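You operate a simulated robot arm through the tools that you are given. There is no shell and no other tool.

Carry out the task below with a simulated two-armed robot. There is one attempt and no reset: what you move stays moved.

Task
Drain the foul purple tank, close its valve, then refill it to 3 L.
Fine: the pump must be on to fill; switch off after.

The check looks at the end state, three seconds after you hand in, the way a careful person would. Anything else that was tipped, shoved, dropped, spilled or broken makes it a failure.

Robot
Two 7-joint arms with fingered hands on one trunk that stands fixed in place. Base frame: the origin is at the foot of the trunk, x ahead of it, y to its left, z up. Lengths are in mm, angles in degrees, forces in N, time in s.
The left shoulder is at [70, 162, 1296], the right one opposite. With the tool pointing down near the work surface each hand reaches from about 100 to 760 mm from the base axis, measured 20 degrees to its own side. Payload 4 kg a hand.
Tool frame (each hand has its own): the origin (TCP) lies between the finger pads and is the grasp point; the fingertips stand 26 mm ahead of it; z points along the fingers, y is the line along which they close. The gripper opens to 132 mm; its body begins 73 mm behind the TCP. The gripper is a hand of 4 fingers: y runs from the thumb to the fingers, the wrist lies at [0, 0, -224] in the tool frame, and closing takes about 1.5 s.
Orientation is that of the tool frame in the base frame, as a unit quaternion [x, y, z, w]. With the fingers straight down and closing along the base's y, the tool's x points along the base's -x, its y along +y and its z along -z.

Tools
- The arms move only by the tool apply_moves. It takes "left_plan", "right_plan" or both (then of equal length, played together; a hand with none holds still); each is a list of rows, each an object of numbers (a shift or turn left out is 0, a gripper value left out holds the last): "dx", "dy", "dz": the shift along the tool's x, y, z in mm; "wx", "wy", "wz": the turn, a rotation vector about the tool's x, y, z in degrees; "gripper": the closure, from 0 (fully open) to 1 (shut). In form: [{"dx": .., "dy": .., "dz": .., "wx": .., "wy": .., "wz": .., "gripper": ..}, ...]. A call has 1 to 20 rows; each row is the pose to reach, as a shift and turn from the pose commanded when the call began, along the tool's axes at that moment. Rows are played at 5 a second. More than 50 mm and 8.6 degrees between two rows, or a gripper value outside its range, and nothing of the call is played. A pose out of reach is approached as far as the arm can. The call stops where the force on the tool passes 40 N (or 10 N more than at its start, if that is more) or the arm is blocked; 0.2 s more then pass. The fingers move at their own pace (about 45 mm/s each) and stop on an object; they squeeze with about 29 N. The grip force told is the motor's: it shows also when the fingers shut on nothing. Time passes only in rows, and 0.2 s behind the last, so rows that repeat a pose let the fingers close. It gives the time, the measured TCP pose, the force on the tool (base axes), the opening and the grip force at its end, in the units of the frame above (readings bear some noise), with the torque about the TCP (base axes, N m) and any sound that the robot's microphone picked up, and new pictures: "show" is both (left out), scene, wrist or none (wrist: the cameras of the hands that moved).
- Cameras (640 x 400 px; columns grow to the right, rows downward): "scene" is now at [125.9, -47.1, 1527.8]; the picture's right is [-0.53, -0.85, 0.00], its down [-0.47, 0.29, -0.84] and it looks along [0.71, -0.44, -0.55] (base axes); focal length 344 px, centre (320, 200). "left" rides on the left gripper at [-73, 6, -94] in its tool frame; the picture's right is [-0.08, -1.00, 0.00], its down [0.79, -0.06, -0.62] and it looks along [0.61, -0.05, 0.79] (tool axes); focal length 230 px, centre (320, 200). "right" rides on the right gripper at [73, 6, -94] in its tool frame; the picture's right is [-0.08, 1.00, 0.00], its down [-0.78, -0.06, -0.62] and it looks along [-0.61, -0.05, 0.79] (tool axes); focal length 230 px, centre (320, 200).
- slide_trunk(by): slides the trunk up (or, below 0, down) by that many mm; the arms and the scene camera ride with it, the base frame stays. It gives what a move gives, with no picture.
- hand_shape(shape, hand): the hand has 4 fingers and takes this shape, open, in about a second: jaw (thumb against the fingers, like two jaws); tri (thumb and two fingers); tip (a fingertip pinch); poke (one finger out to press); point (the index stretched); flat (the hand flat); cup (the hand cupped); fist (a fist). The gripper value then closes the fingers along that shape, each until it touches; the sizes above hold for jaw. It gives what a move gives, with no picture.
- pan_tilt(pan, tilt): turns the head with the scene camera to pan (to the left, within 86 degrees either way) and tilt (down, from -29 to 69), counted from straight ahead of the robot. It gives what a move gives, and a new picture of the scene camera.
- point_at(camera, pixels): for up to 12 pixels [column, row] of the newest picture of that camera ("zoom" is the newest enlarged one), the place [x, y, z] in the base frame of the surface seen there, good to about 2 mm. The clock stands still meanwhile.
- close_up(camera, box): a new picture of the part [left, top, right, bottom] of that camera's present view, enlarged. The clock stands still meanwhile.
- job_done(): hands the job in; it is judged then, once.

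Open the grippers and draw the arms clear of the work before you hand the job in, unless the task says otherwise.

The tools are called after "Call:" as name(argument=value, ...) on one line, values as JSON. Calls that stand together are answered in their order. apply_moves: Moves the arms, as the interface text tells. Its arguments: {"type":"object","properties":{"left_plan":{"type":"array"},"right_plan":{"type":"array"},"show":{"type":"string","enum":["both","scene","wrist","none"]}},"required":[]} The other tools are called the same way: slide_trunk (by) moves the trunk up or down; hand_shape (shape, hand) gives the hand a shape; pan_tilt (pan, tilt) turns the head that bears the scene camera; point_at (camera, pixels) gives the place of the surface under pixels of a picture; close_up (camera, box) takes an enlarged picture of a part of a camera's view; job_done () hands the job in.

At the start:

```text
time: 0.0
left_position: [476.8, -77.7, 1298.0]
left_ee_rot: [0.0, 1.0, 0.0, -0.001]
left_ft_force: [-0.3, -0.6, -0.3]
left_ft_torque: [0.03, -0.01, -0.01]
left_gripper_width: 131.7
left_gripper_force: 0.1
left_shape: jaw
right_position: [332.2, -497.7, 1234.1]
right_ee_rot: [0.0, 1.0, 0.0, 0.0]
right_ft_force: [0.1, -0.2, 0.4]
right_ft_torque: [0.03, -0.01, 0.02]
right_gripper_width: 131.9
right_gripper_force: 0.1
right_shape: jaw
trunk travel left (down, up): [-775.0, 165.0]
head pan, tilt (commanded): [-31.9, 33.3]
```

scene: 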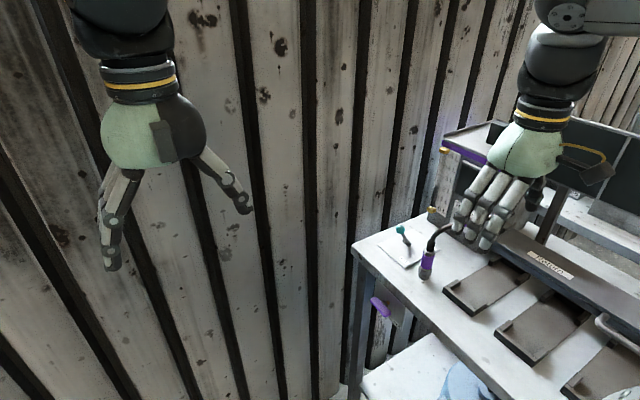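
right: 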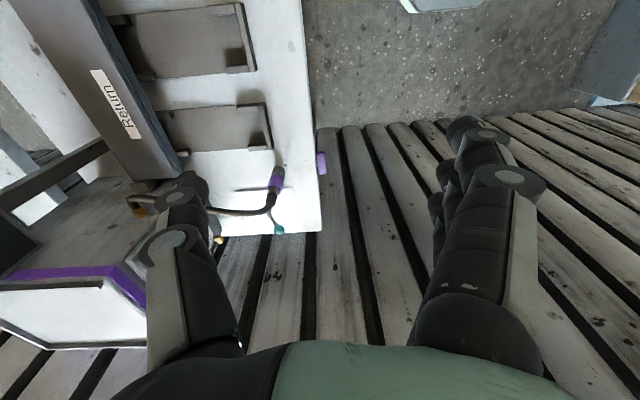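
left: 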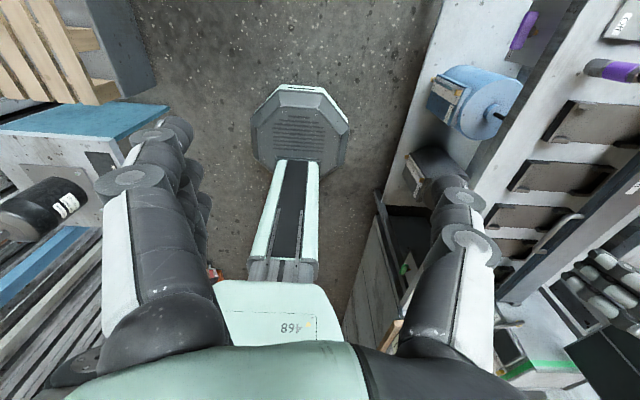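

The scene shows a bench on the right with purple parts (nozzle near (427,263), purple handle near (380,305), purple-rimmed tank near (465,155)). I'll look around with the head first.

Call:
pan_tilt(pan=-55, tilt=35)

Call:
pan_tilt(pan=0, tilt=35)

Call:
pan_tilt(pan=50, tilt=35)

```text
time: 0.9
left_position: [478.1, -78.7, 1298.0]
left_ee_rot: [-0.001, 1.0, 0.0, 0.0]
left_ft_force: [-0.5, -0.2, 0.5]
left_ft_torque: [-0.02, -0.01, 0.04]
left_gripper_width: 131.9
left_gripper_force: 0.1
left_shape: jaw
right_position: [333.0, -497.9, 1234.9]
right_ee_rot: [0.0, 1.0, -0.001, -0.001]
right_ft_force: [-1.0, 0.6, 0.4]
right_ft_torque: [-0.02, 0.0, 0.02]
right_gripper_width: 132.0
right_gripper_force: 0.0
right_shape: jaw
trunk travel left (down, up): [-775.0, 165.0]
head pan, tilt (commanded): [-55.0, 35.0]
```

scene: 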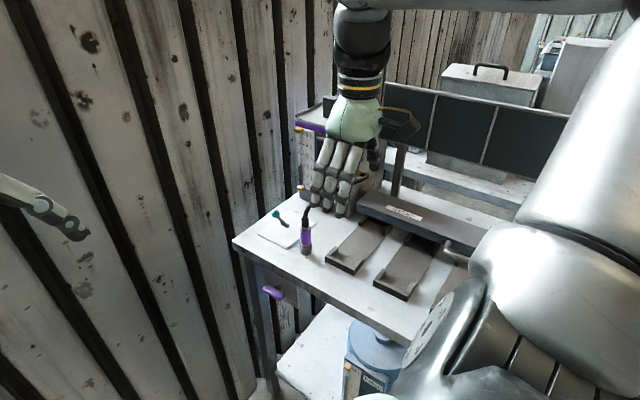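

```text
time: 2.1
left_position: [478.4, -78.8, 1299.2]
left_ee_rot: [0.0, 1.0, 0.0, 0.0]
left_ft_force: [0.4, -0.3, 1.6]
left_ft_torque: [0.01, 0.01, 0.0]
left_gripper_width: 132.0
left_gripper_force: 0.0
left_shape: jaw
right_position: [331.3, -498.2, 1233.6]
right_ee_rot: [0.0, 1.0, 0.0, 0.0]
right_ft_force: [-0.6, -1.0, 0.4]
right_ft_torque: [-0.02, -0.01, 0.01]
right_gripper_width: 131.9
right_gripper_force: 0.1
right_shape: jaw
trunk travel left (down, up): [-775.0, 165.0]
head pan, tilt (commanded): [0.0, 35.0]
```

scene: 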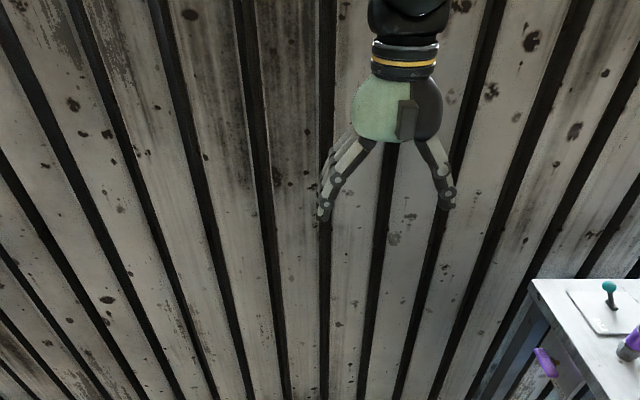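

```text
time: 3.3
left_position: [478.5, -78.9, 1299.1]
left_ee_rot: [0.001, 1.0, 0.0, 0.0]
left_ft_force: [-0.5, 0.4, 0.5]
left_ft_torque: [-0.03, 0.0, 0.01]
left_gripper_width: 131.7
left_gripper_force: 0.1
left_shape: jaw
right_position: [331.5, -498.4, 1233.8]
right_ee_rot: [0.0, 1.0, 0.0, 0.0]
right_ft_force: [0.1, -0.1, -0.2]
right_ft_torque: [-0.02, -0.01, 0.02]
right_gripper_width: 131.6
right_gripper_force: 0.2
right_shape: jaw
trunk travel left (down, up): [-775.0, 165.0]
head pan, tilt (commanded): [50.0, 35.0]
```

scene: 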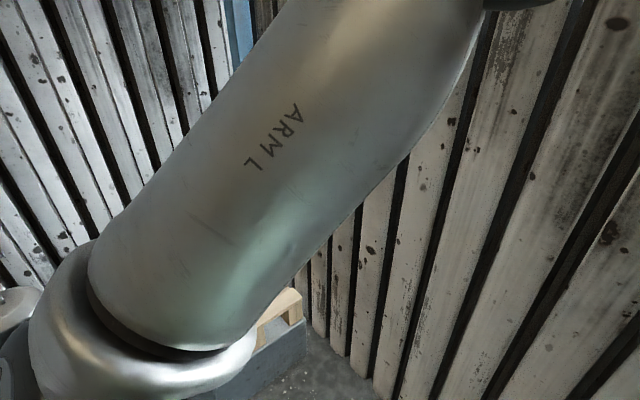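

The work bench is on the robot's right, the wall is ahead. I turn back to the right with pan -50, tilt 45 and look at the bench more closely.

Call:
pan_tilt(pan=-48, tilt=42)

Call:
close_up(camera="scene", box=[220, 100, 460, 250])

Call:
close_up(camera="scene", box=[260, 200, 580, 400])

Call:
close_up(camera="left", box=[380, 0, 640, 200])

Call:
close_up(camera="right", box=[0, 0, 340, 360])

```text
time: 5.0
left_position: [479.3, -78.2, 1297.9]
left_ee_rot: [0.001, 1.0, 0.0, 0.0]
left_ft_force: [0.3, -0.2, 0.7]
left_ft_torque: [0.02, 0.01, 0.02]
left_gripper_width: 132.0
left_gripper_force: 0.1
left_shape: jaw
right_position: [332.7, -497.7, 1233.7]
right_ee_rot: [0.0, 1.0, 0.0, 0.0]
right_ft_force: [-0.1, -0.7, -0.3]
right_ft_torque: [0.01, 0.0, 0.01]
right_gripper_width: 131.6
right_gripper_force: 0.1
right_shape: jaw
trunk travel left (down, up): [-775.0, 165.0]
head pan, tilt (commanded): [-48.0, 42.0]
```

scene: 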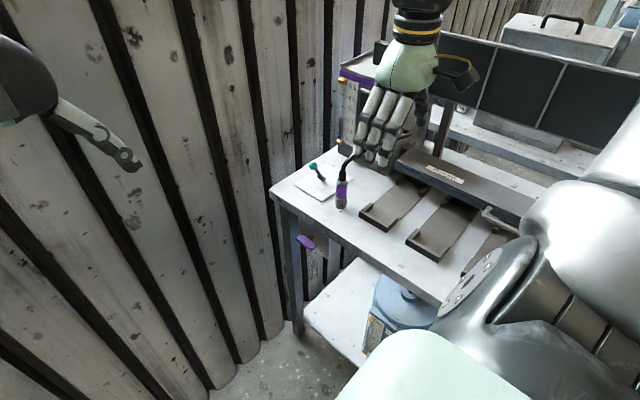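

```text
2.67 times, centred on (340, 175) of scene
```

zoom: 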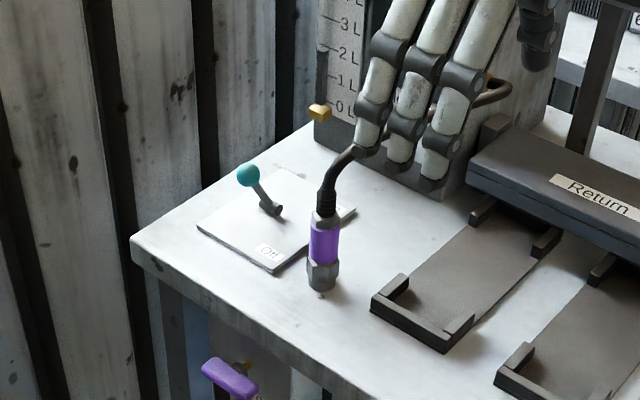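

```text
2.00 times, centred on (420, 300) of scene
```

zoom: 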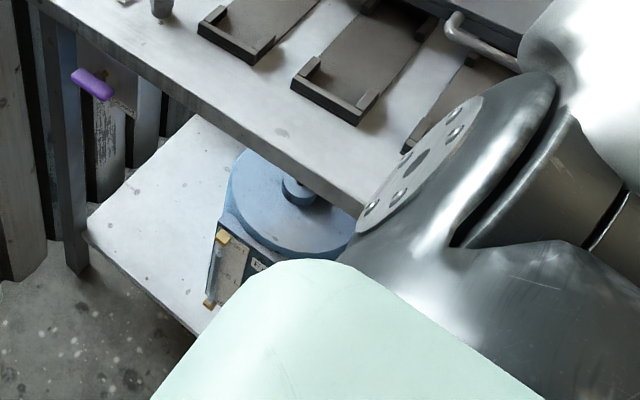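

```text
2.00 times, centred on (510, 100) of left
```

zoom: 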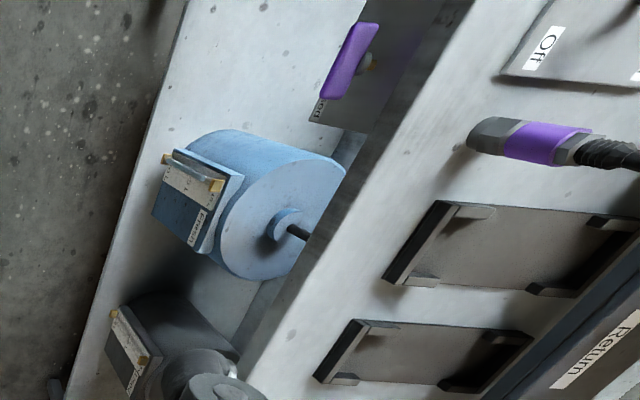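

```text
1.11 times, centred on (170, 180) of right
```

zoom: 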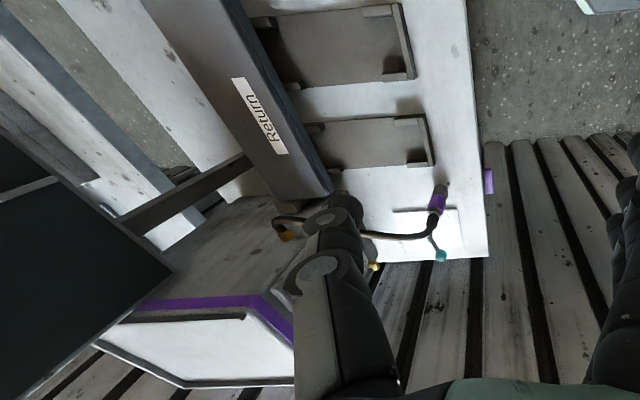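

The hand at (390,110) hides the tank and its gauge. I measure the bench points, then will move the right hand out of view.

Call:
point_at(camera="scene", pixels=[[310, 185], [312, 165], [340, 205], [305, 241], [342, 82], [395, 290], [270, 192], [430, 240], [440, 175], [358, 150], [520, 70], [380, 345]])

Call:
apply_moves(right_plan=[{"dx": 0, "dz": -45}, {"dx": 30, "dz": -80}, {"dx": 70, "dz": -100}, {"dx": 110, "dz": -120}, {"dx": 150, "dz": -130}, {"dx": 190, "dz": -140}], show="both")

```text
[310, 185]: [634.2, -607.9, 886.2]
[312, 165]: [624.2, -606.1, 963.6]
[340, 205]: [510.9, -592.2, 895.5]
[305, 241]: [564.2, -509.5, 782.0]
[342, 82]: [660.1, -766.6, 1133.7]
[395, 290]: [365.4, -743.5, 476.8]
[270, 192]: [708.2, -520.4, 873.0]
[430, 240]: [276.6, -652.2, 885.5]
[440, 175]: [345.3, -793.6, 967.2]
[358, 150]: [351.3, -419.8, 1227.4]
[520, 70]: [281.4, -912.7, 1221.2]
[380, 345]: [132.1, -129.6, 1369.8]
```

```text
time: 6.4
left_position: [477.0, -78.9, 1299.1]
left_ee_rot: [0.0, 1.0, 0.001, 0.0]
left_ft_force: [-0.3, -0.2, 0.8]
left_ft_torque: [0.03, -0.02, -0.02]
left_gripper_width: 131.9
left_gripper_force: 0.1
left_shape: jaw
right_position: [230.9, -492.6, 1285.2]
right_ee_rot: [-0.001, 1.0, 0.0, 0.001]
right_ft_force: [0.4, -0.1, 0.0]
right_ft_torque: [-0.03, -0.02, 0.0]
right_gripper_width: 132.1
right_gripper_force: 0.0
right_shape: jaw
right hand out of reach, approached as far as the arm can: row 3, 4, 5, 6
trunk travel left (down, up): [-775.0, 165.0]
head pan, tilt (commanded): [-48.0, 42.0]
```

scene: 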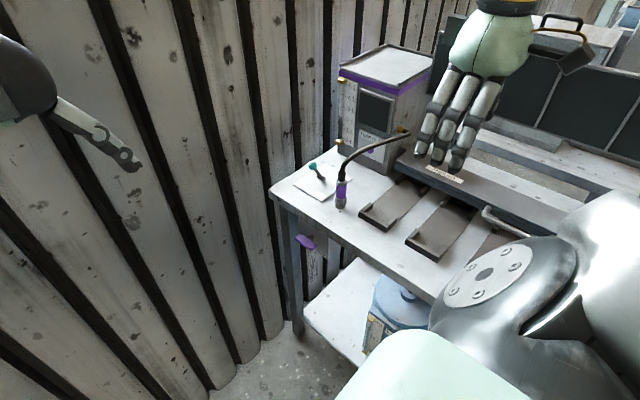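
right: 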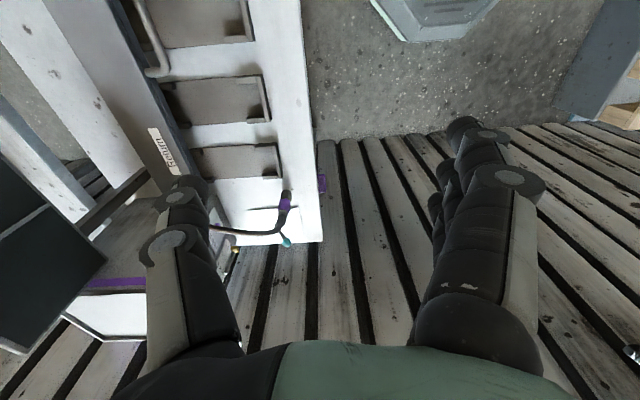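

Now the tank is visible around (380,110) with its gauge and hose. I take close-ups of it.

Call:
close_up(camera="scene", box=[290, 40, 450, 140])

Call:
close_up(camera="scene", box=[270, 120, 430, 220])

Call:
close_up(camera="scene", box=[270, 210, 430, 310])

Call:
close_up(camera="scene", box=[320, 270, 440, 360])

Call:
close_up(camera="left", box=[360, 120, 640, 400])

```text
4.00 times, centred on (370, 90) of scene
```

zoom: 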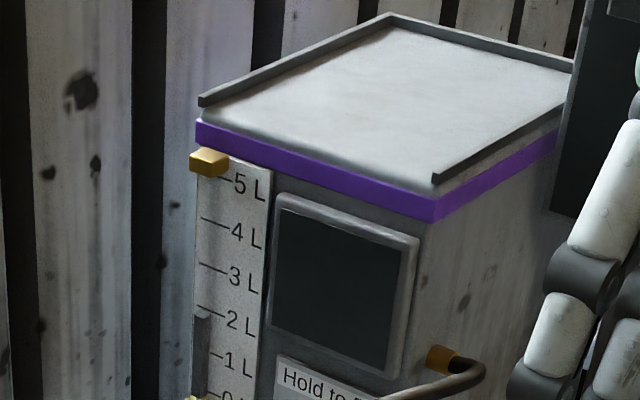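

```text
4.00 times, centred on (350, 170) of scene
```

zoom: 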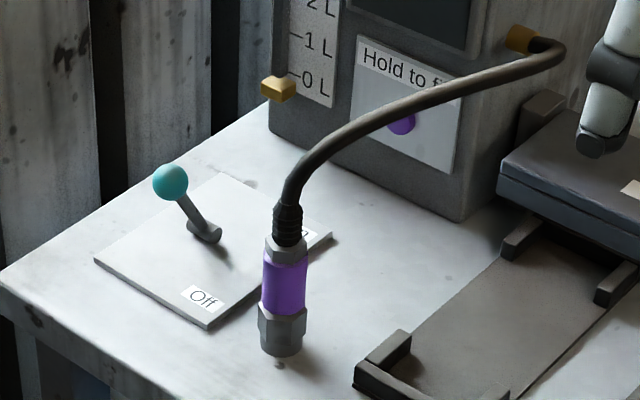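

```text
4.00 times, centred on (350, 260) of scene
```

zoom: 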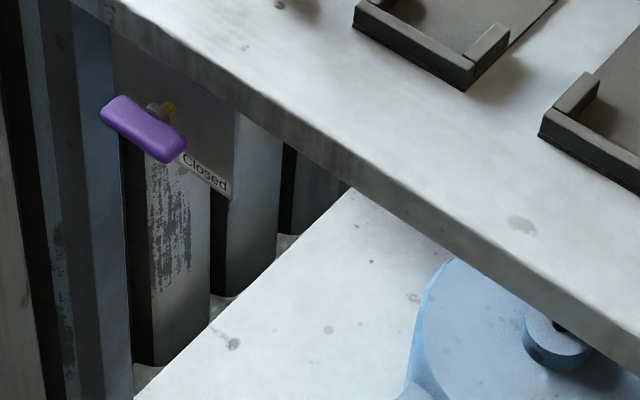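

```text
4.44 times, centred on (380, 315) of scene
```

zoom: 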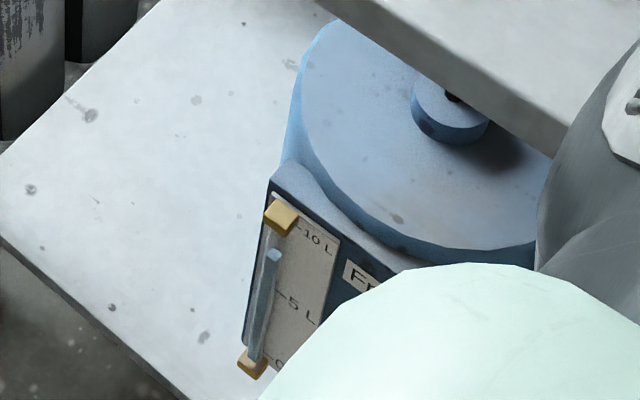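

```text
1.43 times, centred on (500, 260) of left
```

zoom: 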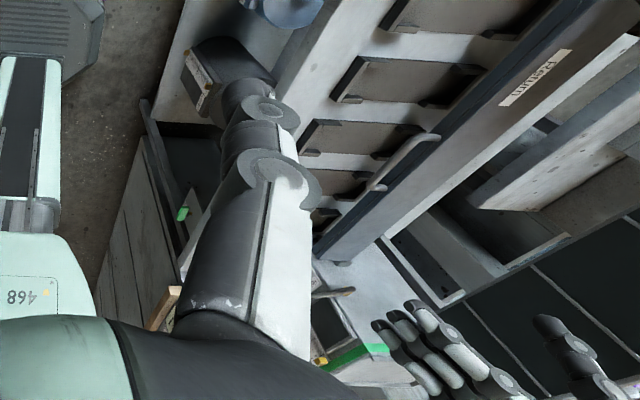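

The purple tank reads about 2 L, a "Hold to fill" panel with a purple button is on its front, the teal lever sits on a plate marked "Off", and the purple drain handle is below the bench with label "Closed". I'll look further right to see the rest of the bench.

Call:
pan_tilt(pan=-80, tilt=35)

Call:
pan_tilt(pan=-65, tilt=55)

```text
time: 7.4
left_position: [478.2, -78.0, 1299.5]
left_ee_rot: [-0.001, 1.0, -0.001, 0.0]
left_ft_force: [0.6, 0.1, -0.4]
left_ft_torque: [0.01, 0.02, -0.03]
left_gripper_width: 131.7
left_gripper_force: 0.0
left_shape: jaw
right_position: [231.4, -492.6, 1285.1]
right_ee_rot: [0.0, 1.0, 0.001, 0.0]
right_ft_force: [0.4, -0.8, -0.2]
right_ft_torque: [-0.01, 0.02, 0.02]
right_gripper_width: 131.8
right_gripper_force: 0.0
right_shape: jaw
trunk travel left (down, up): [-775.0, 165.0]
head pan, tilt (commanded): [-80.0, 35.0]
```

scene: 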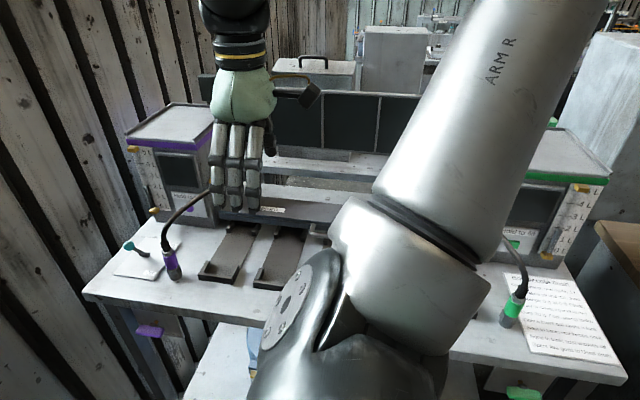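

```text
time: 8.2
left_position: [476.5, -78.1, 1298.1]
left_ee_rot: [0.0, 1.0, 0.001, 0.001]
left_ft_force: [0.1, -0.7, 1.0]
left_ft_torque: [-0.02, 0.01, 0.0]
left_gripper_width: 131.9
left_gripper_force: 0.2
left_shape: jaw
right_position: [232.0, -492.7, 1284.2]
right_ee_rot: [0.0, 1.0, 0.0, 0.001]
right_ft_force: [0.0, -0.2, -0.4]
right_ft_torque: [-0.01, 0.04, 0.02]
right_gripper_width: 131.6
right_gripper_force: 0.0
right_shape: jaw
trunk travel left (down, up): [-775.0, 165.0]
head pan, tilt (commanded): [-65.0, 55.0]
```

scene: 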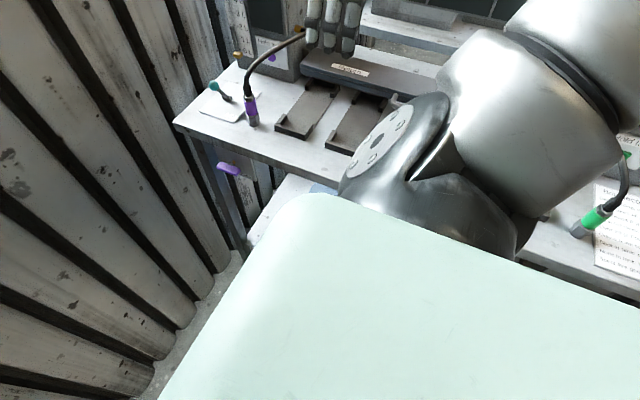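

There is a notice sheet beside the green tank (around (570,320) in the pan -80 view). I return to that view and read it.

Call:
pan_tilt(pan=-86, tilt=40)

Call:
close_up(camera="scene", box=[440, 220, 640, 345])

Call:
close_up(camera="scene", box=[400, 100, 600, 225])

```text
time: 9.1
left_position: [477.0, -77.5, 1298.5]
left_ee_rot: [0.0, 1.0, 0.0, 0.0]
left_ft_force: [-0.3, -0.3, -0.2]
left_ft_torque: [0.02, -0.03, -0.03]
left_gripper_width: 132.0
left_gripper_force: 0.0
left_shape: jaw
right_position: [232.0, -492.2, 1284.8]
right_ee_rot: [0.0, 1.0, 0.0, 0.0]
right_ft_force: [-0.3, 0.1, 0.3]
right_ft_torque: [-0.01, -0.01, -0.01]
right_gripper_width: 132.0
right_gripper_force: 0.0
right_shape: jaw
trunk travel left (down, up): [-775.0, 165.0]
head pan, tilt (commanded): [-85.9, 40.0]
```

scene: 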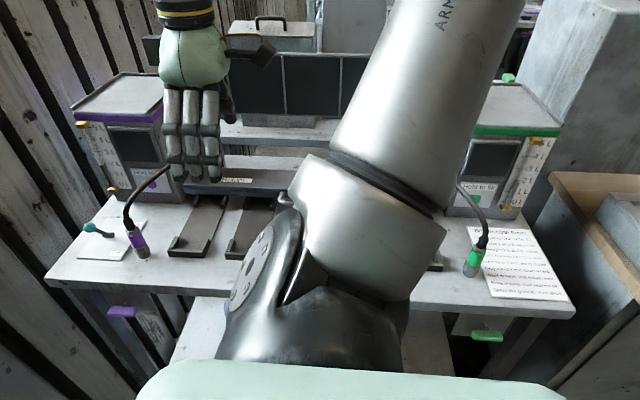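

```text
3.20 times, centred on (540, 282) of scene
```

zoom: 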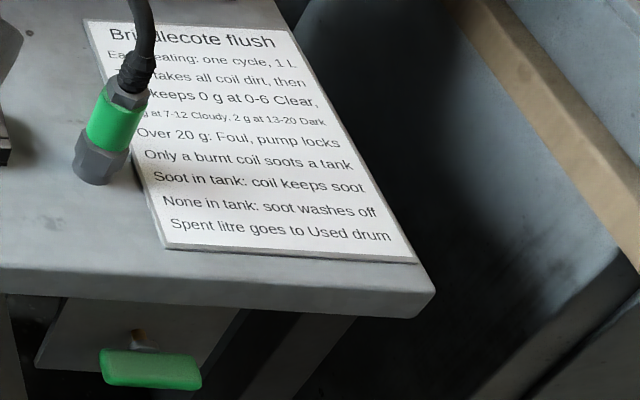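

```text
3.20 times, centred on (500, 162) of scene
```

zoom: 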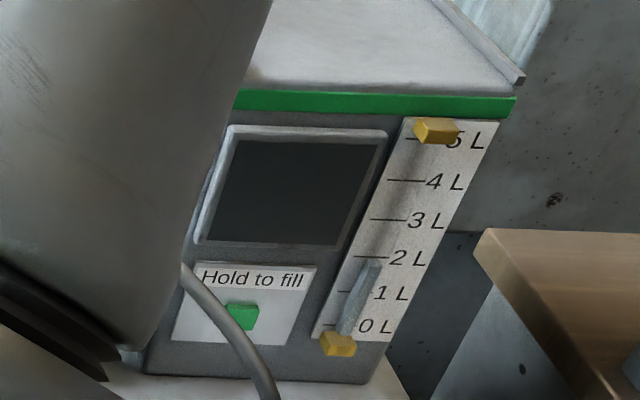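

The sheet explains: over 20 g is Foul and locks the pump, spent water goes to the Used drum. I return to the purple side and measure the lever, button, handle and label points.

Call:
pan_tilt(pan=-48, tilt=42)

Call:
close_up(camera="scene", box=[270, 120, 430, 220])

Call:
point_at(camera="zoom", pixels=[[170, 182], [207, 235], [205, 322], [98, 262], [225, 178], [330, 237], [403, 124], [375, 60], [450, 165], [285, 285], [283, 345], [202, 298]])

Call:
close_up(camera="scene", box=[270, 210, 430, 310])

Call:
point_at(camera="zoom", pixels=[[108, 106], [176, 155], [142, 130], [163, 112], [205, 175], [125, 60], [215, 120], [75, 60], [250, 280], [160, 205], [500, 300], [560, 345]])

```text
time: 10.1
left_position: [477.3, -78.3, 1298.6]
left_ee_rot: [0.0, 1.0, 0.001, -0.001]
left_ft_force: [0.2, 0.3, -0.4]
left_ft_torque: [0.02, 0.0, -0.01]
left_gripper_width: 131.8
left_gripper_force: 0.0
left_shape: jaw
right_position: [231.8, -492.0, 1284.8]
right_ee_rot: [0.0, 1.0, 0.0, 0.0]
right_ft_force: [0.4, 0.6, -0.5]
right_ft_torque: [0.03, 0.02, -0.02]
right_gripper_width: 132.2
right_gripper_force: 0.1
right_shape: jaw
trunk travel left (down, up): [-775.0, 165.0]
head pan, tilt (commanded): [-48.0, 42.0]
```

scene: 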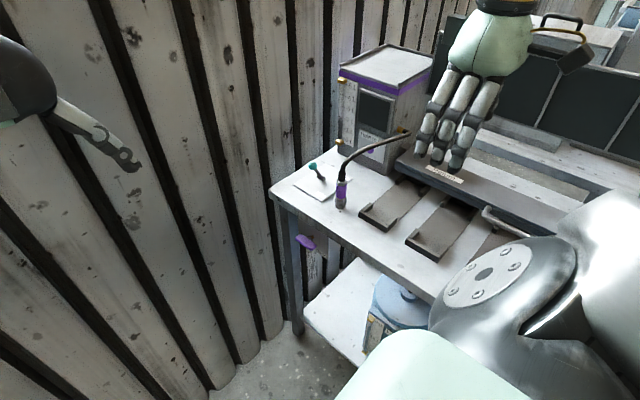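

```text
4.00 times, centred on (350, 170) of scene
```

zoom: 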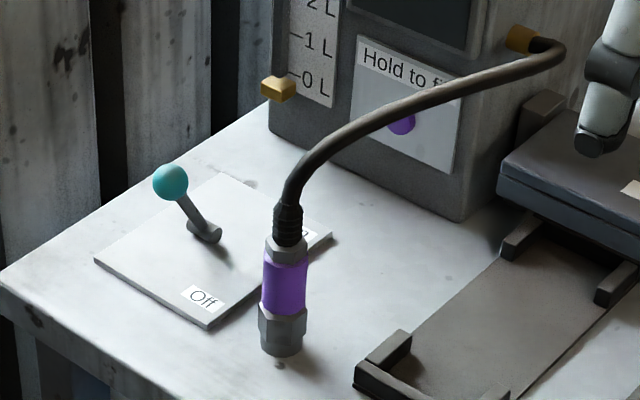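

```text
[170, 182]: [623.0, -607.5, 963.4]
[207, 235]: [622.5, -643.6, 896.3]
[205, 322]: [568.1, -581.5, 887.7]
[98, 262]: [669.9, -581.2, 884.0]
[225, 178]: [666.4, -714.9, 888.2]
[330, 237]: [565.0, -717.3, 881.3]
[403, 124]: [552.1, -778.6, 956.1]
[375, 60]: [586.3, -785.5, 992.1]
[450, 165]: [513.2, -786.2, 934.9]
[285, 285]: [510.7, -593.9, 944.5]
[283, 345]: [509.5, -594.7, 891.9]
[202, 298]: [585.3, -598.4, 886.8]
```

```text
4.00 times, centred on (350, 260) of scene
```

zoom: 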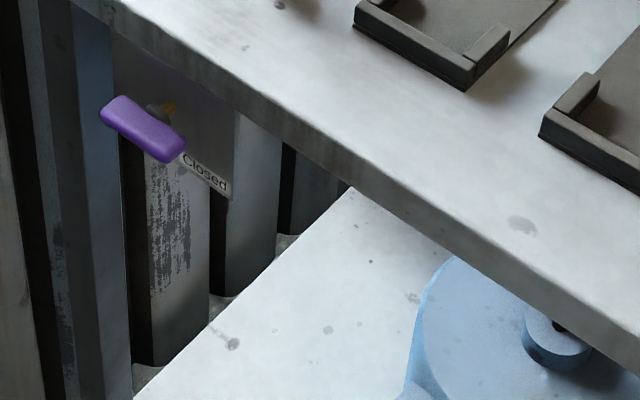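

```text
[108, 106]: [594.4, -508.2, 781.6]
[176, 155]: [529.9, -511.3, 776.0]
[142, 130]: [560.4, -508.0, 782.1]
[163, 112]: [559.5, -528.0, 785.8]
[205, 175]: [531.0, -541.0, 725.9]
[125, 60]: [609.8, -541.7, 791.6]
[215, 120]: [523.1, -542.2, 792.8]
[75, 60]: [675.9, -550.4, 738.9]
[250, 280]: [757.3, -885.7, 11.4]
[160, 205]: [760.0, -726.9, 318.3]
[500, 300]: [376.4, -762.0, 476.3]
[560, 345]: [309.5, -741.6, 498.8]
```

The pump lever's ball is at about [623,-607,963] leaning to the "Off" side (+y), the fill button is at [552,-778,956], and the drain handle is a horizontal bar centred at [561,-508,782]. I check the Used drum gauge with the left camera.

Call:
close_up(camera="left", box=[390, 40, 550, 140])

Call:
close_up(camera="left", box=[380, 120, 540, 220])

Call:
point_at(camera="left", pixels=[[450, 95], [495, 115], [412, 175], [440, 165], [430, 180], [420, 60], [460, 215]])

Call:
point_at(camera="scene", pixels=[[485, 270], [530, 330], [600, 260], [550, 290], [270, 195], [430, 300], [405, 290]])

```text
4.00 times, centred on (470, 90) of left
```

zoom: 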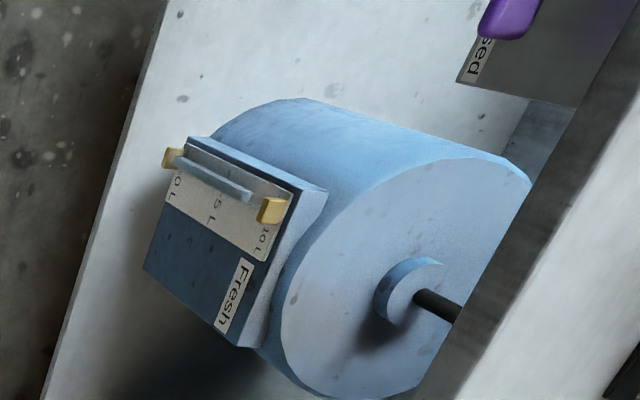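

```text
4.00 times, centred on (460, 170) of left
```

zoom: 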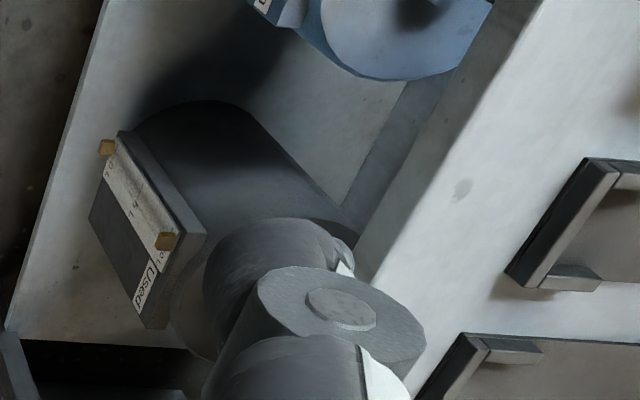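

```text
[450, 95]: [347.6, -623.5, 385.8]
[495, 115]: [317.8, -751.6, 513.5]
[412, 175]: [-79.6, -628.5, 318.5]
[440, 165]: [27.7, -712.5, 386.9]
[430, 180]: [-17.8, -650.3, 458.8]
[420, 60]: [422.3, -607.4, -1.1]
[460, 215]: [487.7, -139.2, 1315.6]
```

```text
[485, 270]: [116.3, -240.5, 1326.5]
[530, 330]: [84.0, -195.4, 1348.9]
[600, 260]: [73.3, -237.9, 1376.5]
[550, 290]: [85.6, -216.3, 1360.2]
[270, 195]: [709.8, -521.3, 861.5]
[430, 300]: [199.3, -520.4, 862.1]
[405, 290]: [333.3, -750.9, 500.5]
```

The Used drum is empty and Fresh is about 8–9 L. I draw the right hand toward the robot (y about -350) and then lower the trunk to see the drain valve plate from the front.

Call:
apply_moves(right_plan=[{"dx": -20, "dy": 40}, {"dx": -40, "dy": 80}, {"dx": -60, "dy": 120}, {"dx": -80, "dy": 150}], show="none")

Call:
slide_trunk(by=-250)

Call:
pan_tilt(pan=-48, tilt=30)

```text
time: 11.1
left_position: [479.0, -77.2, 1298.4]
left_ee_rot: [-0.001, 1.0, 0.0, -0.001]
left_ft_force: [-0.4, -0.1, -0.4]
left_ft_torque: [-0.01, 0.01, -0.02]
left_gripper_width: 131.7
left_gripper_force: 0.1
left_shape: jaw
right_position: [312.5, -337.6, 1284.7]
right_ee_rot: [0.0, 1.0, 0.0, -0.002]
right_ft_force: [0.9, -0.6, 0.3]
right_ft_torque: [-0.05, 0.01, 0.01]
right_gripper_width: 131.9
right_gripper_force: 0.0
right_shape: jaw
trunk travel left (down, up): [-775.0, 165.0]
head pan, tilt (commanded): [-48.0, 42.0]
```

```text
time: 13.7
left_position: [477.0, -77.5, 1048.8]
left_ee_rot: [0.0, 1.0, 0.0, 0.0]
left_ft_force: [-0.2, 0.0, -0.4]
left_ft_torque: [0.01, -0.03, 0.0]
left_gripper_width: 131.6
left_gripper_force: 0.0
left_shape: jaw
right_position: [311.0, -339.3, 1035.1]
right_ee_rot: [0.0, 1.0, -0.001, 0.001]
right_ft_force: [0.3, 0.4, 0.0]
right_ft_torque: [-0.03, -0.06, -0.01]
right_gripper_width: 131.8
right_gripper_force: 0.0
right_shape: jaw
trunk travel left (down, up): [-525.0, 415.0]
head pan, tilt (commanded): [-48.0, 42.0]
```

```text
time: 14.4
left_position: [478.5, -78.0, 1048.7]
left_ee_rot: [0.0, 1.0, 0.001, -0.001]
left_ft_force: [0.2, 0.3, -1.6]
left_ft_torque: [0.03, -0.02, -0.02]
left_gripper_width: 131.9
left_gripper_force: 0.0
left_shape: jaw
right_position: [311.6, -340.1, 1034.0]
right_ee_rot: [0.0, 1.0, 0.0, 0.0]
right_ft_force: [-0.2, 0.0, -0.7]
right_ft_torque: [0.02, -0.02, 0.01]
right_gripper_width: 132.0
right_gripper_force: 0.0
right_shape: jaw
trunk travel left (down, up): [-525.0, 415.0]
head pan, tilt (commanded): [-48.0, 30.0]
```

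scene: 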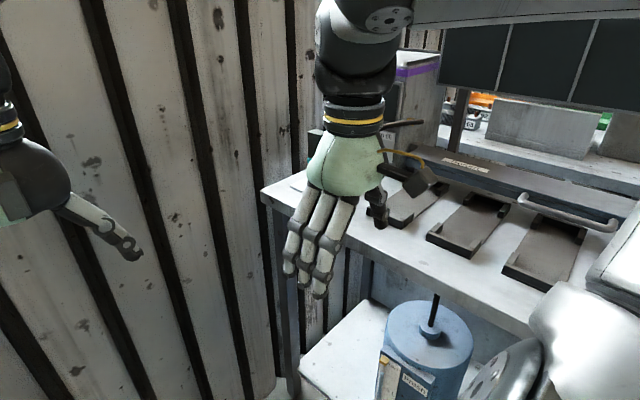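

The right hand blocks the valve at about (310,230). I move it back toward the robot (−x) to see the valve plate.

Call:
apply_moves(right_plan=[{"dx": 40, "dy": 10}, {"dx": 80, "dy": 20}, {"dx": 120, "dy": 30}, {"dx": 150, "dy": 40}], show="scene")

Call:
close_up(camera="scene", box=[250, 160, 410, 260])

Call:
close_up(camera="scene", box=[250, 220, 410, 320])

```text
time: 15.4
left_position: [476.1, -76.4, 1049.9]
left_ee_rot: [-0.001, 1.0, -0.001, 0.001]
left_ft_force: [-0.3, 0.5, 0.5]
left_ft_torque: [-0.02, -0.06, -0.03]
left_gripper_width: 131.9
left_gripper_force: 0.0
left_shape: jaw
right_position: [197.0, -288.1, 1060.7]
right_ee_rot: [0.0, 1.0, -0.002, 0.001]
right_ft_force: [-0.5, 0.3, -0.3]
right_ft_torque: [0.0, -0.04, 0.0]
right_gripper_width: 132.0
right_gripper_force: 0.1
right_shape: jaw
right hand out of reach, approached as far as the arm can: row 3, 4
trunk travel left (down, up): [-525.0, 415.0]
head pan, tilt (commanded): [-48.0, 30.0]
```

scene: 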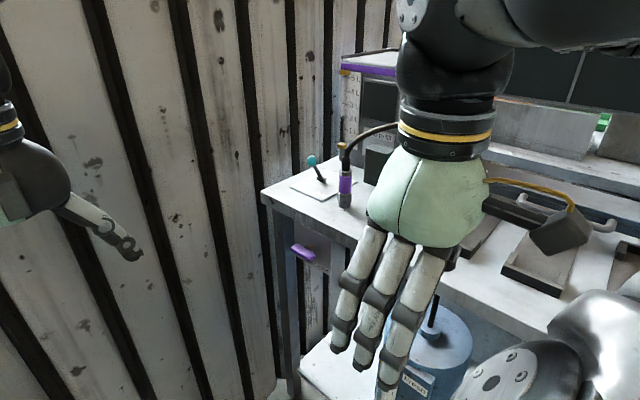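

```text
4.00 times, centred on (330, 210) of scene
```

zoom: 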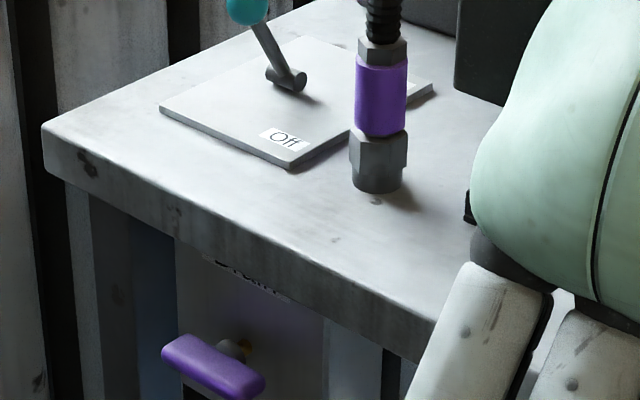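

```text
4.00 times, centred on (330, 270) of scene
```

zoom: 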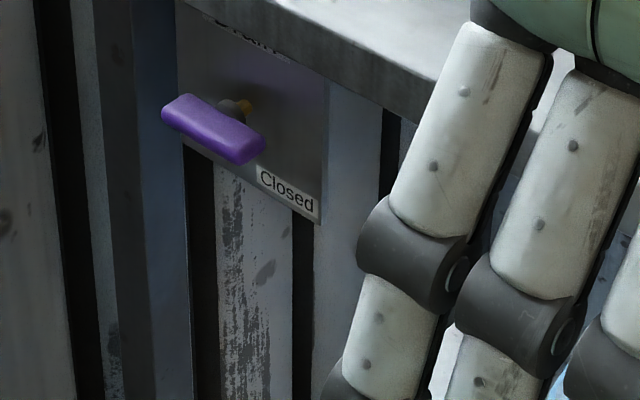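

The valve has a "Drain" title at top and "Closed" at lower right. Before bringing the right hand to the low front, I move the left arm away to the left so that it doesn't get in the way.

Call:
apply_moves(left_plan=[{"dy": 45}, {"dy": 90}, {"dy": 135, "dx": 10}, {"dy": 180, "dx": 20}, {"dy": 225, "dx": 40}, {"dy": 270, "dx": 60}, {"dy": 310, "dx": 80}], right_plan=[{"dx": -25}, {"dx": -50}, {"dx": -80}, {"dx": -110}, {"dx": -140}, {"dx": -140}, {"dx": -140}], show="wrist")

```text
time: 17.0
left_position: [397.7, 233.2, 1047.8]
left_ee_rot: [0.001, 1.0, -0.001, 0.0]
left_ft_force: [0.4, 0.2, 0.0]
left_ft_torque: [-0.01, 0.0, -0.01]
left_gripper_width: 132.0
left_gripper_force: 0.1
left_shape: jaw
right_position: [337.3, -289.7, 1060.3]
right_ee_rot: [0.0, 1.0, -0.001, 0.001]
right_ft_force: [-0.4, 0.5, 0.4]
right_ft_torque: [-0.04, -0.01, 0.0]
right_gripper_width: 131.9
right_gripper_force: 0.1
right_shape: jaw
trunk travel left (down, up): [-525.0, 415.0]
head pan, tilt (commanded): [-48.0, 30.0]
```

right: 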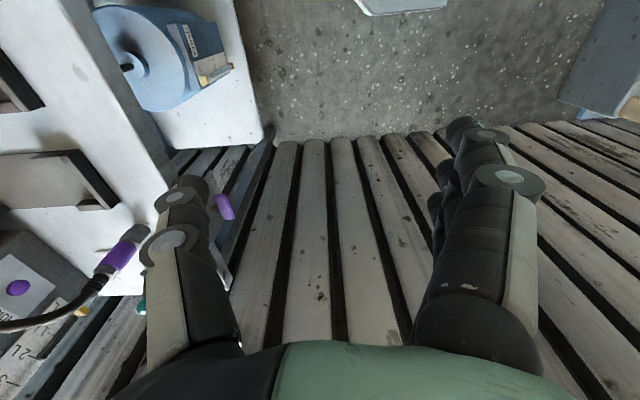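
left: 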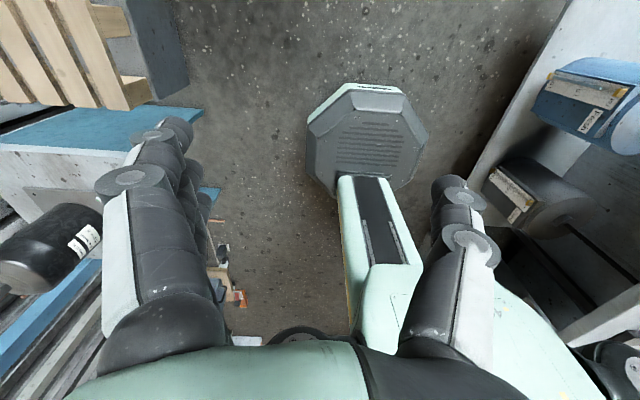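

Left arm is clear. Now I roll the right hand about its x by +90° so the fingers point toward the bench (−y), lowering it to about [470,-330,770], and look at the valve from the front.

Call:
apply_moves(right_plan=[{"dx": -11, "dy": -3, "dz": 24, "wx": 7.5}, {"dx": -22, "dy": -6, "dz": 48, "wx": 15}, {"dx": -33, "dy": -10, "dz": 72, "wx": 22.5}, {"dx": -44, "dy": -13, "dz": 96, "wx": 30}, {"dx": -55, "dy": -16, "dz": 120, "wx": 37.5}, {"dx": -66, "dy": -20, "dz": 145, "wx": 45}, {"dx": -77, "dy": -23, "dz": 169, "wx": 52.5}, {"dx": -88, "dy": -26, "dz": 193, "wx": 60}, {"dx": -100, "dy": -30, "dz": 217, "wx": 67.5}, {"dx": -111, "dy": -33, "dz": 241, "wx": 75}, {"dx": -122, "dy": -36, "dz": 265, "wx": 82.5}, {"dx": -133, "dy": -40, "dz": 290, "wx": 90}], show="both")

```text
time: 18.9
left_position: [397.9, 234.6, 1047.0]
left_ee_rot: [0.0, 1.0, -0.001, 0.0]
left_ft_force: [0.0, 0.6, 0.9]
left_ft_torque: [-0.04, 0.01, 0.03]
left_gripper_width: 131.9
left_gripper_force: 0.0
left_shape: jaw
right_position: [390.6, -532.7, 830.4]
right_ee_rot: [-0.008, 0.892, -0.453, 0.015]
right_ft_force: [-0.1, 3.7, 5.4]
right_ft_torque: [-0.52, 0.03, 0.02]
right_gripper_width: 132.0
right_gripper_force: 0.1
right_shape: jaw
right hand out of reach, approached as far as the arm can: row 3, 4, 5, 6, 7, 8, 9
trunk travel left (down, up): [-525.0, 415.0]
head pan, tilt (commanded): [-48.0, 30.0]
stopped in row 9 (right hand): the force on the tool passed its limit at 137 N (the readings are from after the stop); the commanded pose is now the measured one
```

scene: 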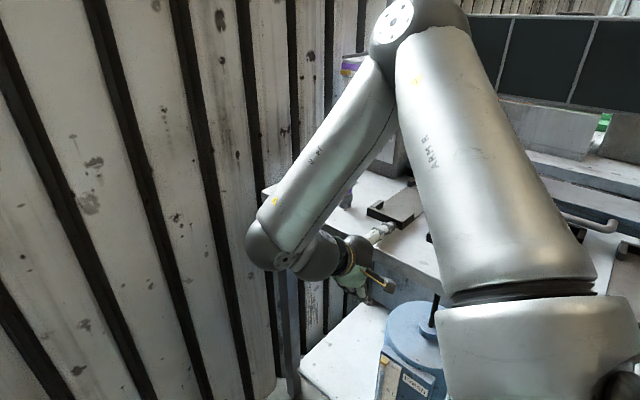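
right: 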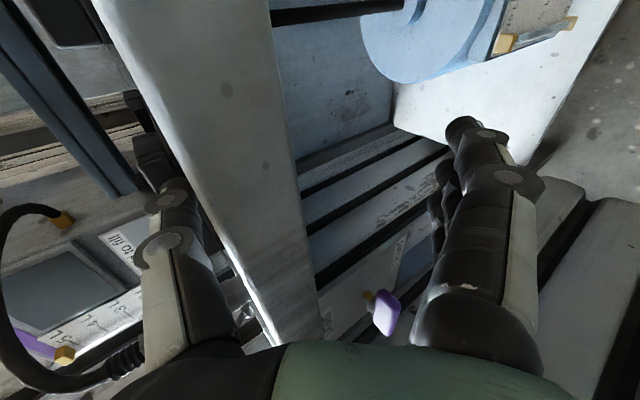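

The arm drifted out of reach and the hand bumped the bench edge: it's at [390,-532,830] with the thumb above and the fingers below the edge. I back straight out along the tool axis in small steps.

Call:
apply_moves(right_plan=[{"dz": -15}, {"dz": -30}, {"dz": -45, "dx": -5}, {"dz": -60, "dx": -10}], show="both")

```text
time: 19.9
left_position: [397.5, 231.1, 1048.8]
left_ee_rot: [0.001, 1.0, 0.001, -0.001]
left_ft_force: [0.4, -0.6, -0.4]
left_ft_torque: [-0.02, -0.02, 0.0]
left_gripper_width: 131.7
left_gripper_force: 0.0
left_shape: jaw
right_position: [391.0, -528.1, 856.2]
right_ee_rot: [-0.009, 0.896, -0.444, 0.016]
right_ft_force: [-0.4, 0.0, 0.1]
right_ft_torque: [-0.02, 0.01, -0.01]
right_gripper_width: 131.9
right_gripper_force: 0.1
right_shape: jaw
right hand out of reach, approached as far as the arm can: row 1, 2, 3, 4
trunk travel left (down, up): [-525.0, 415.0]
head pan, tilt (commanded): [-48.0, 30.0]
```

scene: 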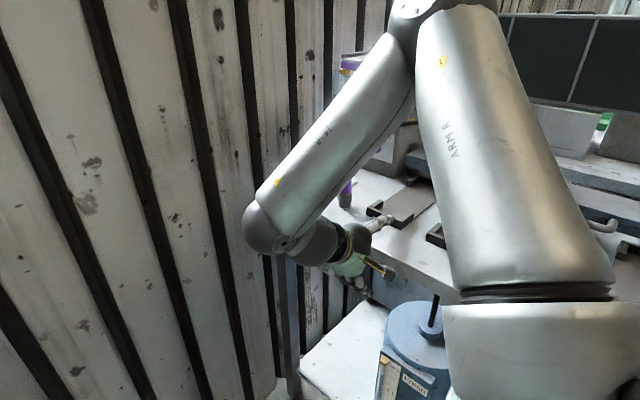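
right: 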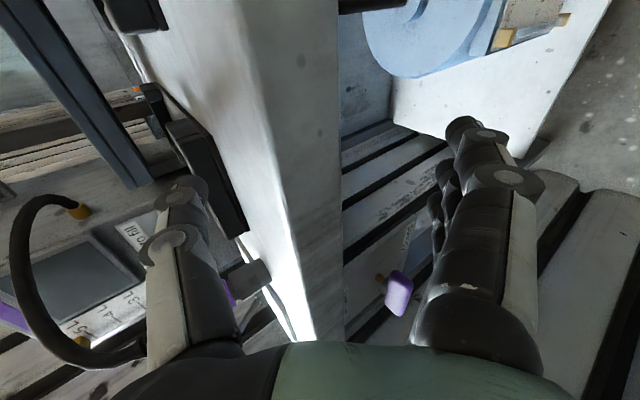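

The fingers now sit in front of the edge (image (480,200)) and the thumb above the bench at (180,230). I lift up and out with a gradual reduction of tilt.

Call:
apply_moves(right_plan=[{"dz": -18, "dy": -12, "wx": -2}, {"dz": -36, "dy": -23, "wx": -5}, {"dz": -54, "dy": -35, "wx": -9}, {"dz": -72, "dy": -46, "wx": -14}], show="both")

```text
time: 20.9
left_position: [396.8, 230.6, 1047.9]
left_ee_rot: [0.001, 1.0, 0.0, 0.0]
left_ft_force: [-0.7, -0.4, -0.3]
left_ft_torque: [0.01, 0.0, -0.02]
left_gripper_width: 131.9
left_gripper_force: 0.1
left_shape: jaw
right_position: [389.6, -497.0, 934.6]
right_ee_rot: [-0.01, 0.941, -0.339, 0.013]
right_ft_force: [-0.4, -0.4, -0.6]
right_ft_torque: [0.01, -0.02, 0.03]
right_gripper_width: 132.0
right_gripper_force: 0.1
right_shape: jaw
trunk travel left (down, up): [-525.0, 415.0]
head pan, tilt (commanded): [-48.0, 30.0]
```

scene: 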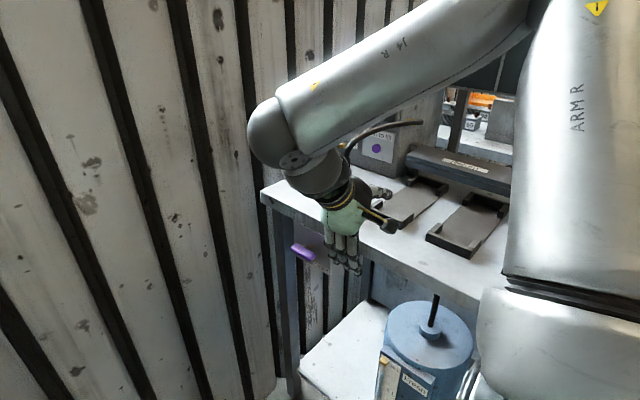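
right: 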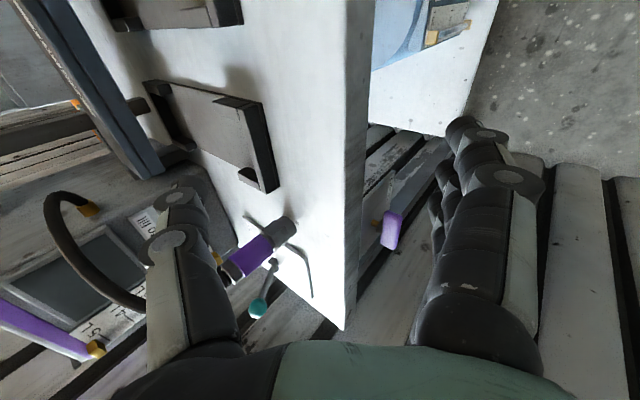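

Everything looks intact: the coupler still stands at (260,245) and the teal lever is unchanged at (258,305). I bring the hand back to pointing straight down at y about -360.

Call:
apply_moves(right_plan=[{"dz": -17, "dy": 21, "wx": -8}, {"dz": -34, "dy": 42, "wx": -16}, {"dz": -52, "dy": 63, "wx": -24}, {"dz": -70, "dy": 84, "wx": -32}, {"dz": -87, "dy": 105, "wx": -39.5}], show="wrist")

```text
time: 22.1
left_position: [399.8, 230.4, 1048.6]
left_ee_rot: [0.001, 1.0, 0.001, -0.001]
left_ft_force: [-0.3, 0.3, -0.6]
left_ft_torque: [0.0, 0.03, -0.01]
left_gripper_width: 132.2
left_gripper_force: 0.1
left_shape: jaw
right_position: [384.4, -358.8, 934.2]
right_ee_rot: [-0.013, 1.0, 0.0, 0.009]
right_ft_force: [0.2, 0.9, -1.5]
right_ft_torque: [0.01, 0.01, 0.0]
right_gripper_width: 131.9
right_gripper_force: 0.0
right_shape: jaw
trunk travel left (down, up): [-525.0, 415.0]
head pan, tilt (commanded): [-48.0, 30.0]
```

right: 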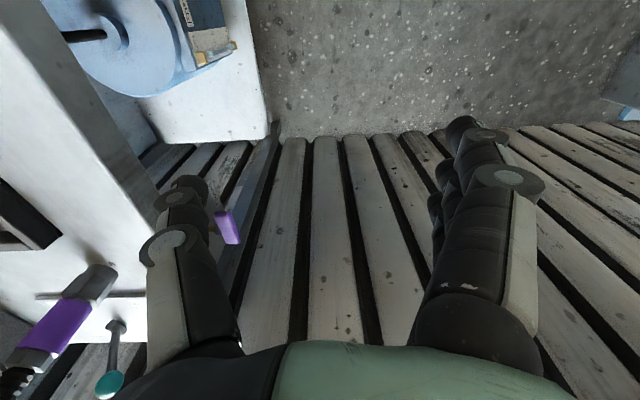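

Now I yaw the hand 40° toward the bench and lower it 90 mm to look at the valve plate.

Call:
apply_moves(right_plan=[{"wz": 8, "dz": 18}, {"wz": 16, "dz": 36}, {"wz": 24, "dz": 54}, {"wz": 32, "dz": 72}, {"wz": 40, "dz": 90}], show="both")

```text
time: 23.3
left_position: [399.1, 231.0, 1048.4]
left_ee_rot: [0.001, 1.0, 0.001, 0.0]
left_ft_force: [-0.2, -0.3, -0.5]
left_ft_torque: [0.03, 0.01, -0.01]
left_gripper_width: 132.1
left_gripper_force: 0.0
left_shape: jaw
right_position: [387.9, -360.1, 845.0]
right_ee_rot: [0.331, 0.944, 0.002, 0.008]
right_ft_force: [-0.7, -0.2, -1.0]
right_ft_torque: [0.0, 0.01, 0.01]
right_gripper_width: 131.7
right_gripper_force: 0.1
right_shape: jaw
trunk travel left (down, up): [-525.0, 415.0]
head pan, tilt (commanded): [-48.0, 30.0]
```

scene: 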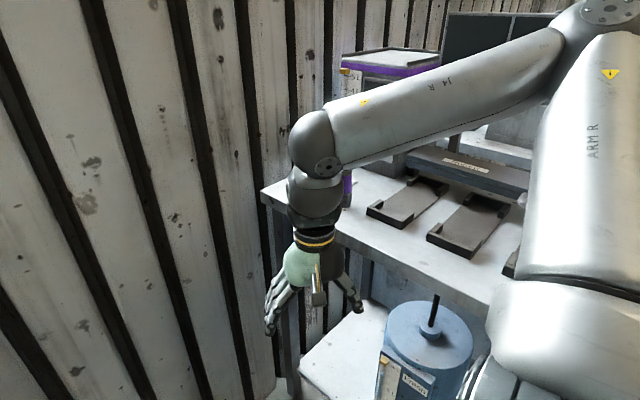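
right: 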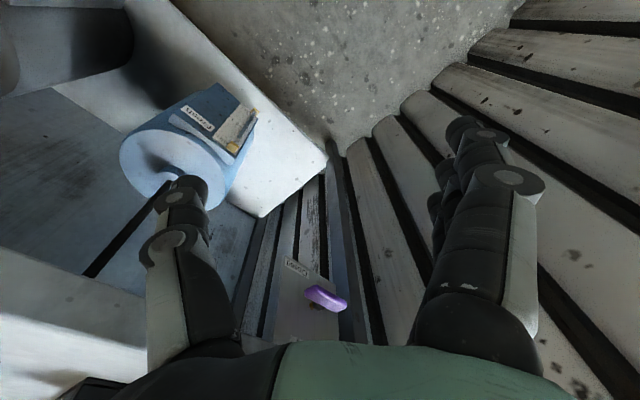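

Call:
close_up(camera="right", box=[240, 240, 400, 345])

Call:
point_at(camera="right", pixels=[[308, 292], [342, 304], [325, 298], [296, 266], [285, 258], [338, 340], [280, 320]])

```text
3.81 times, centred on (320, 292) of right
```

zoom: 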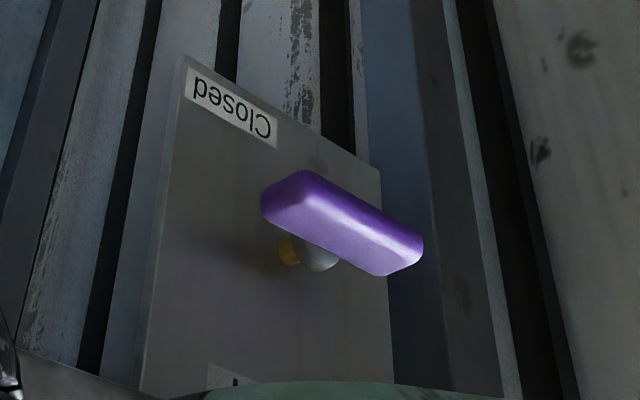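

```text
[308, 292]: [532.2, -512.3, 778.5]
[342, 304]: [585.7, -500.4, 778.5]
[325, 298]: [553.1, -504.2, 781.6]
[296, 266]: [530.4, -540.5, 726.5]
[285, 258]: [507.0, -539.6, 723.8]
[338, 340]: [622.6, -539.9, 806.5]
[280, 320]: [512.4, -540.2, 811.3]
```

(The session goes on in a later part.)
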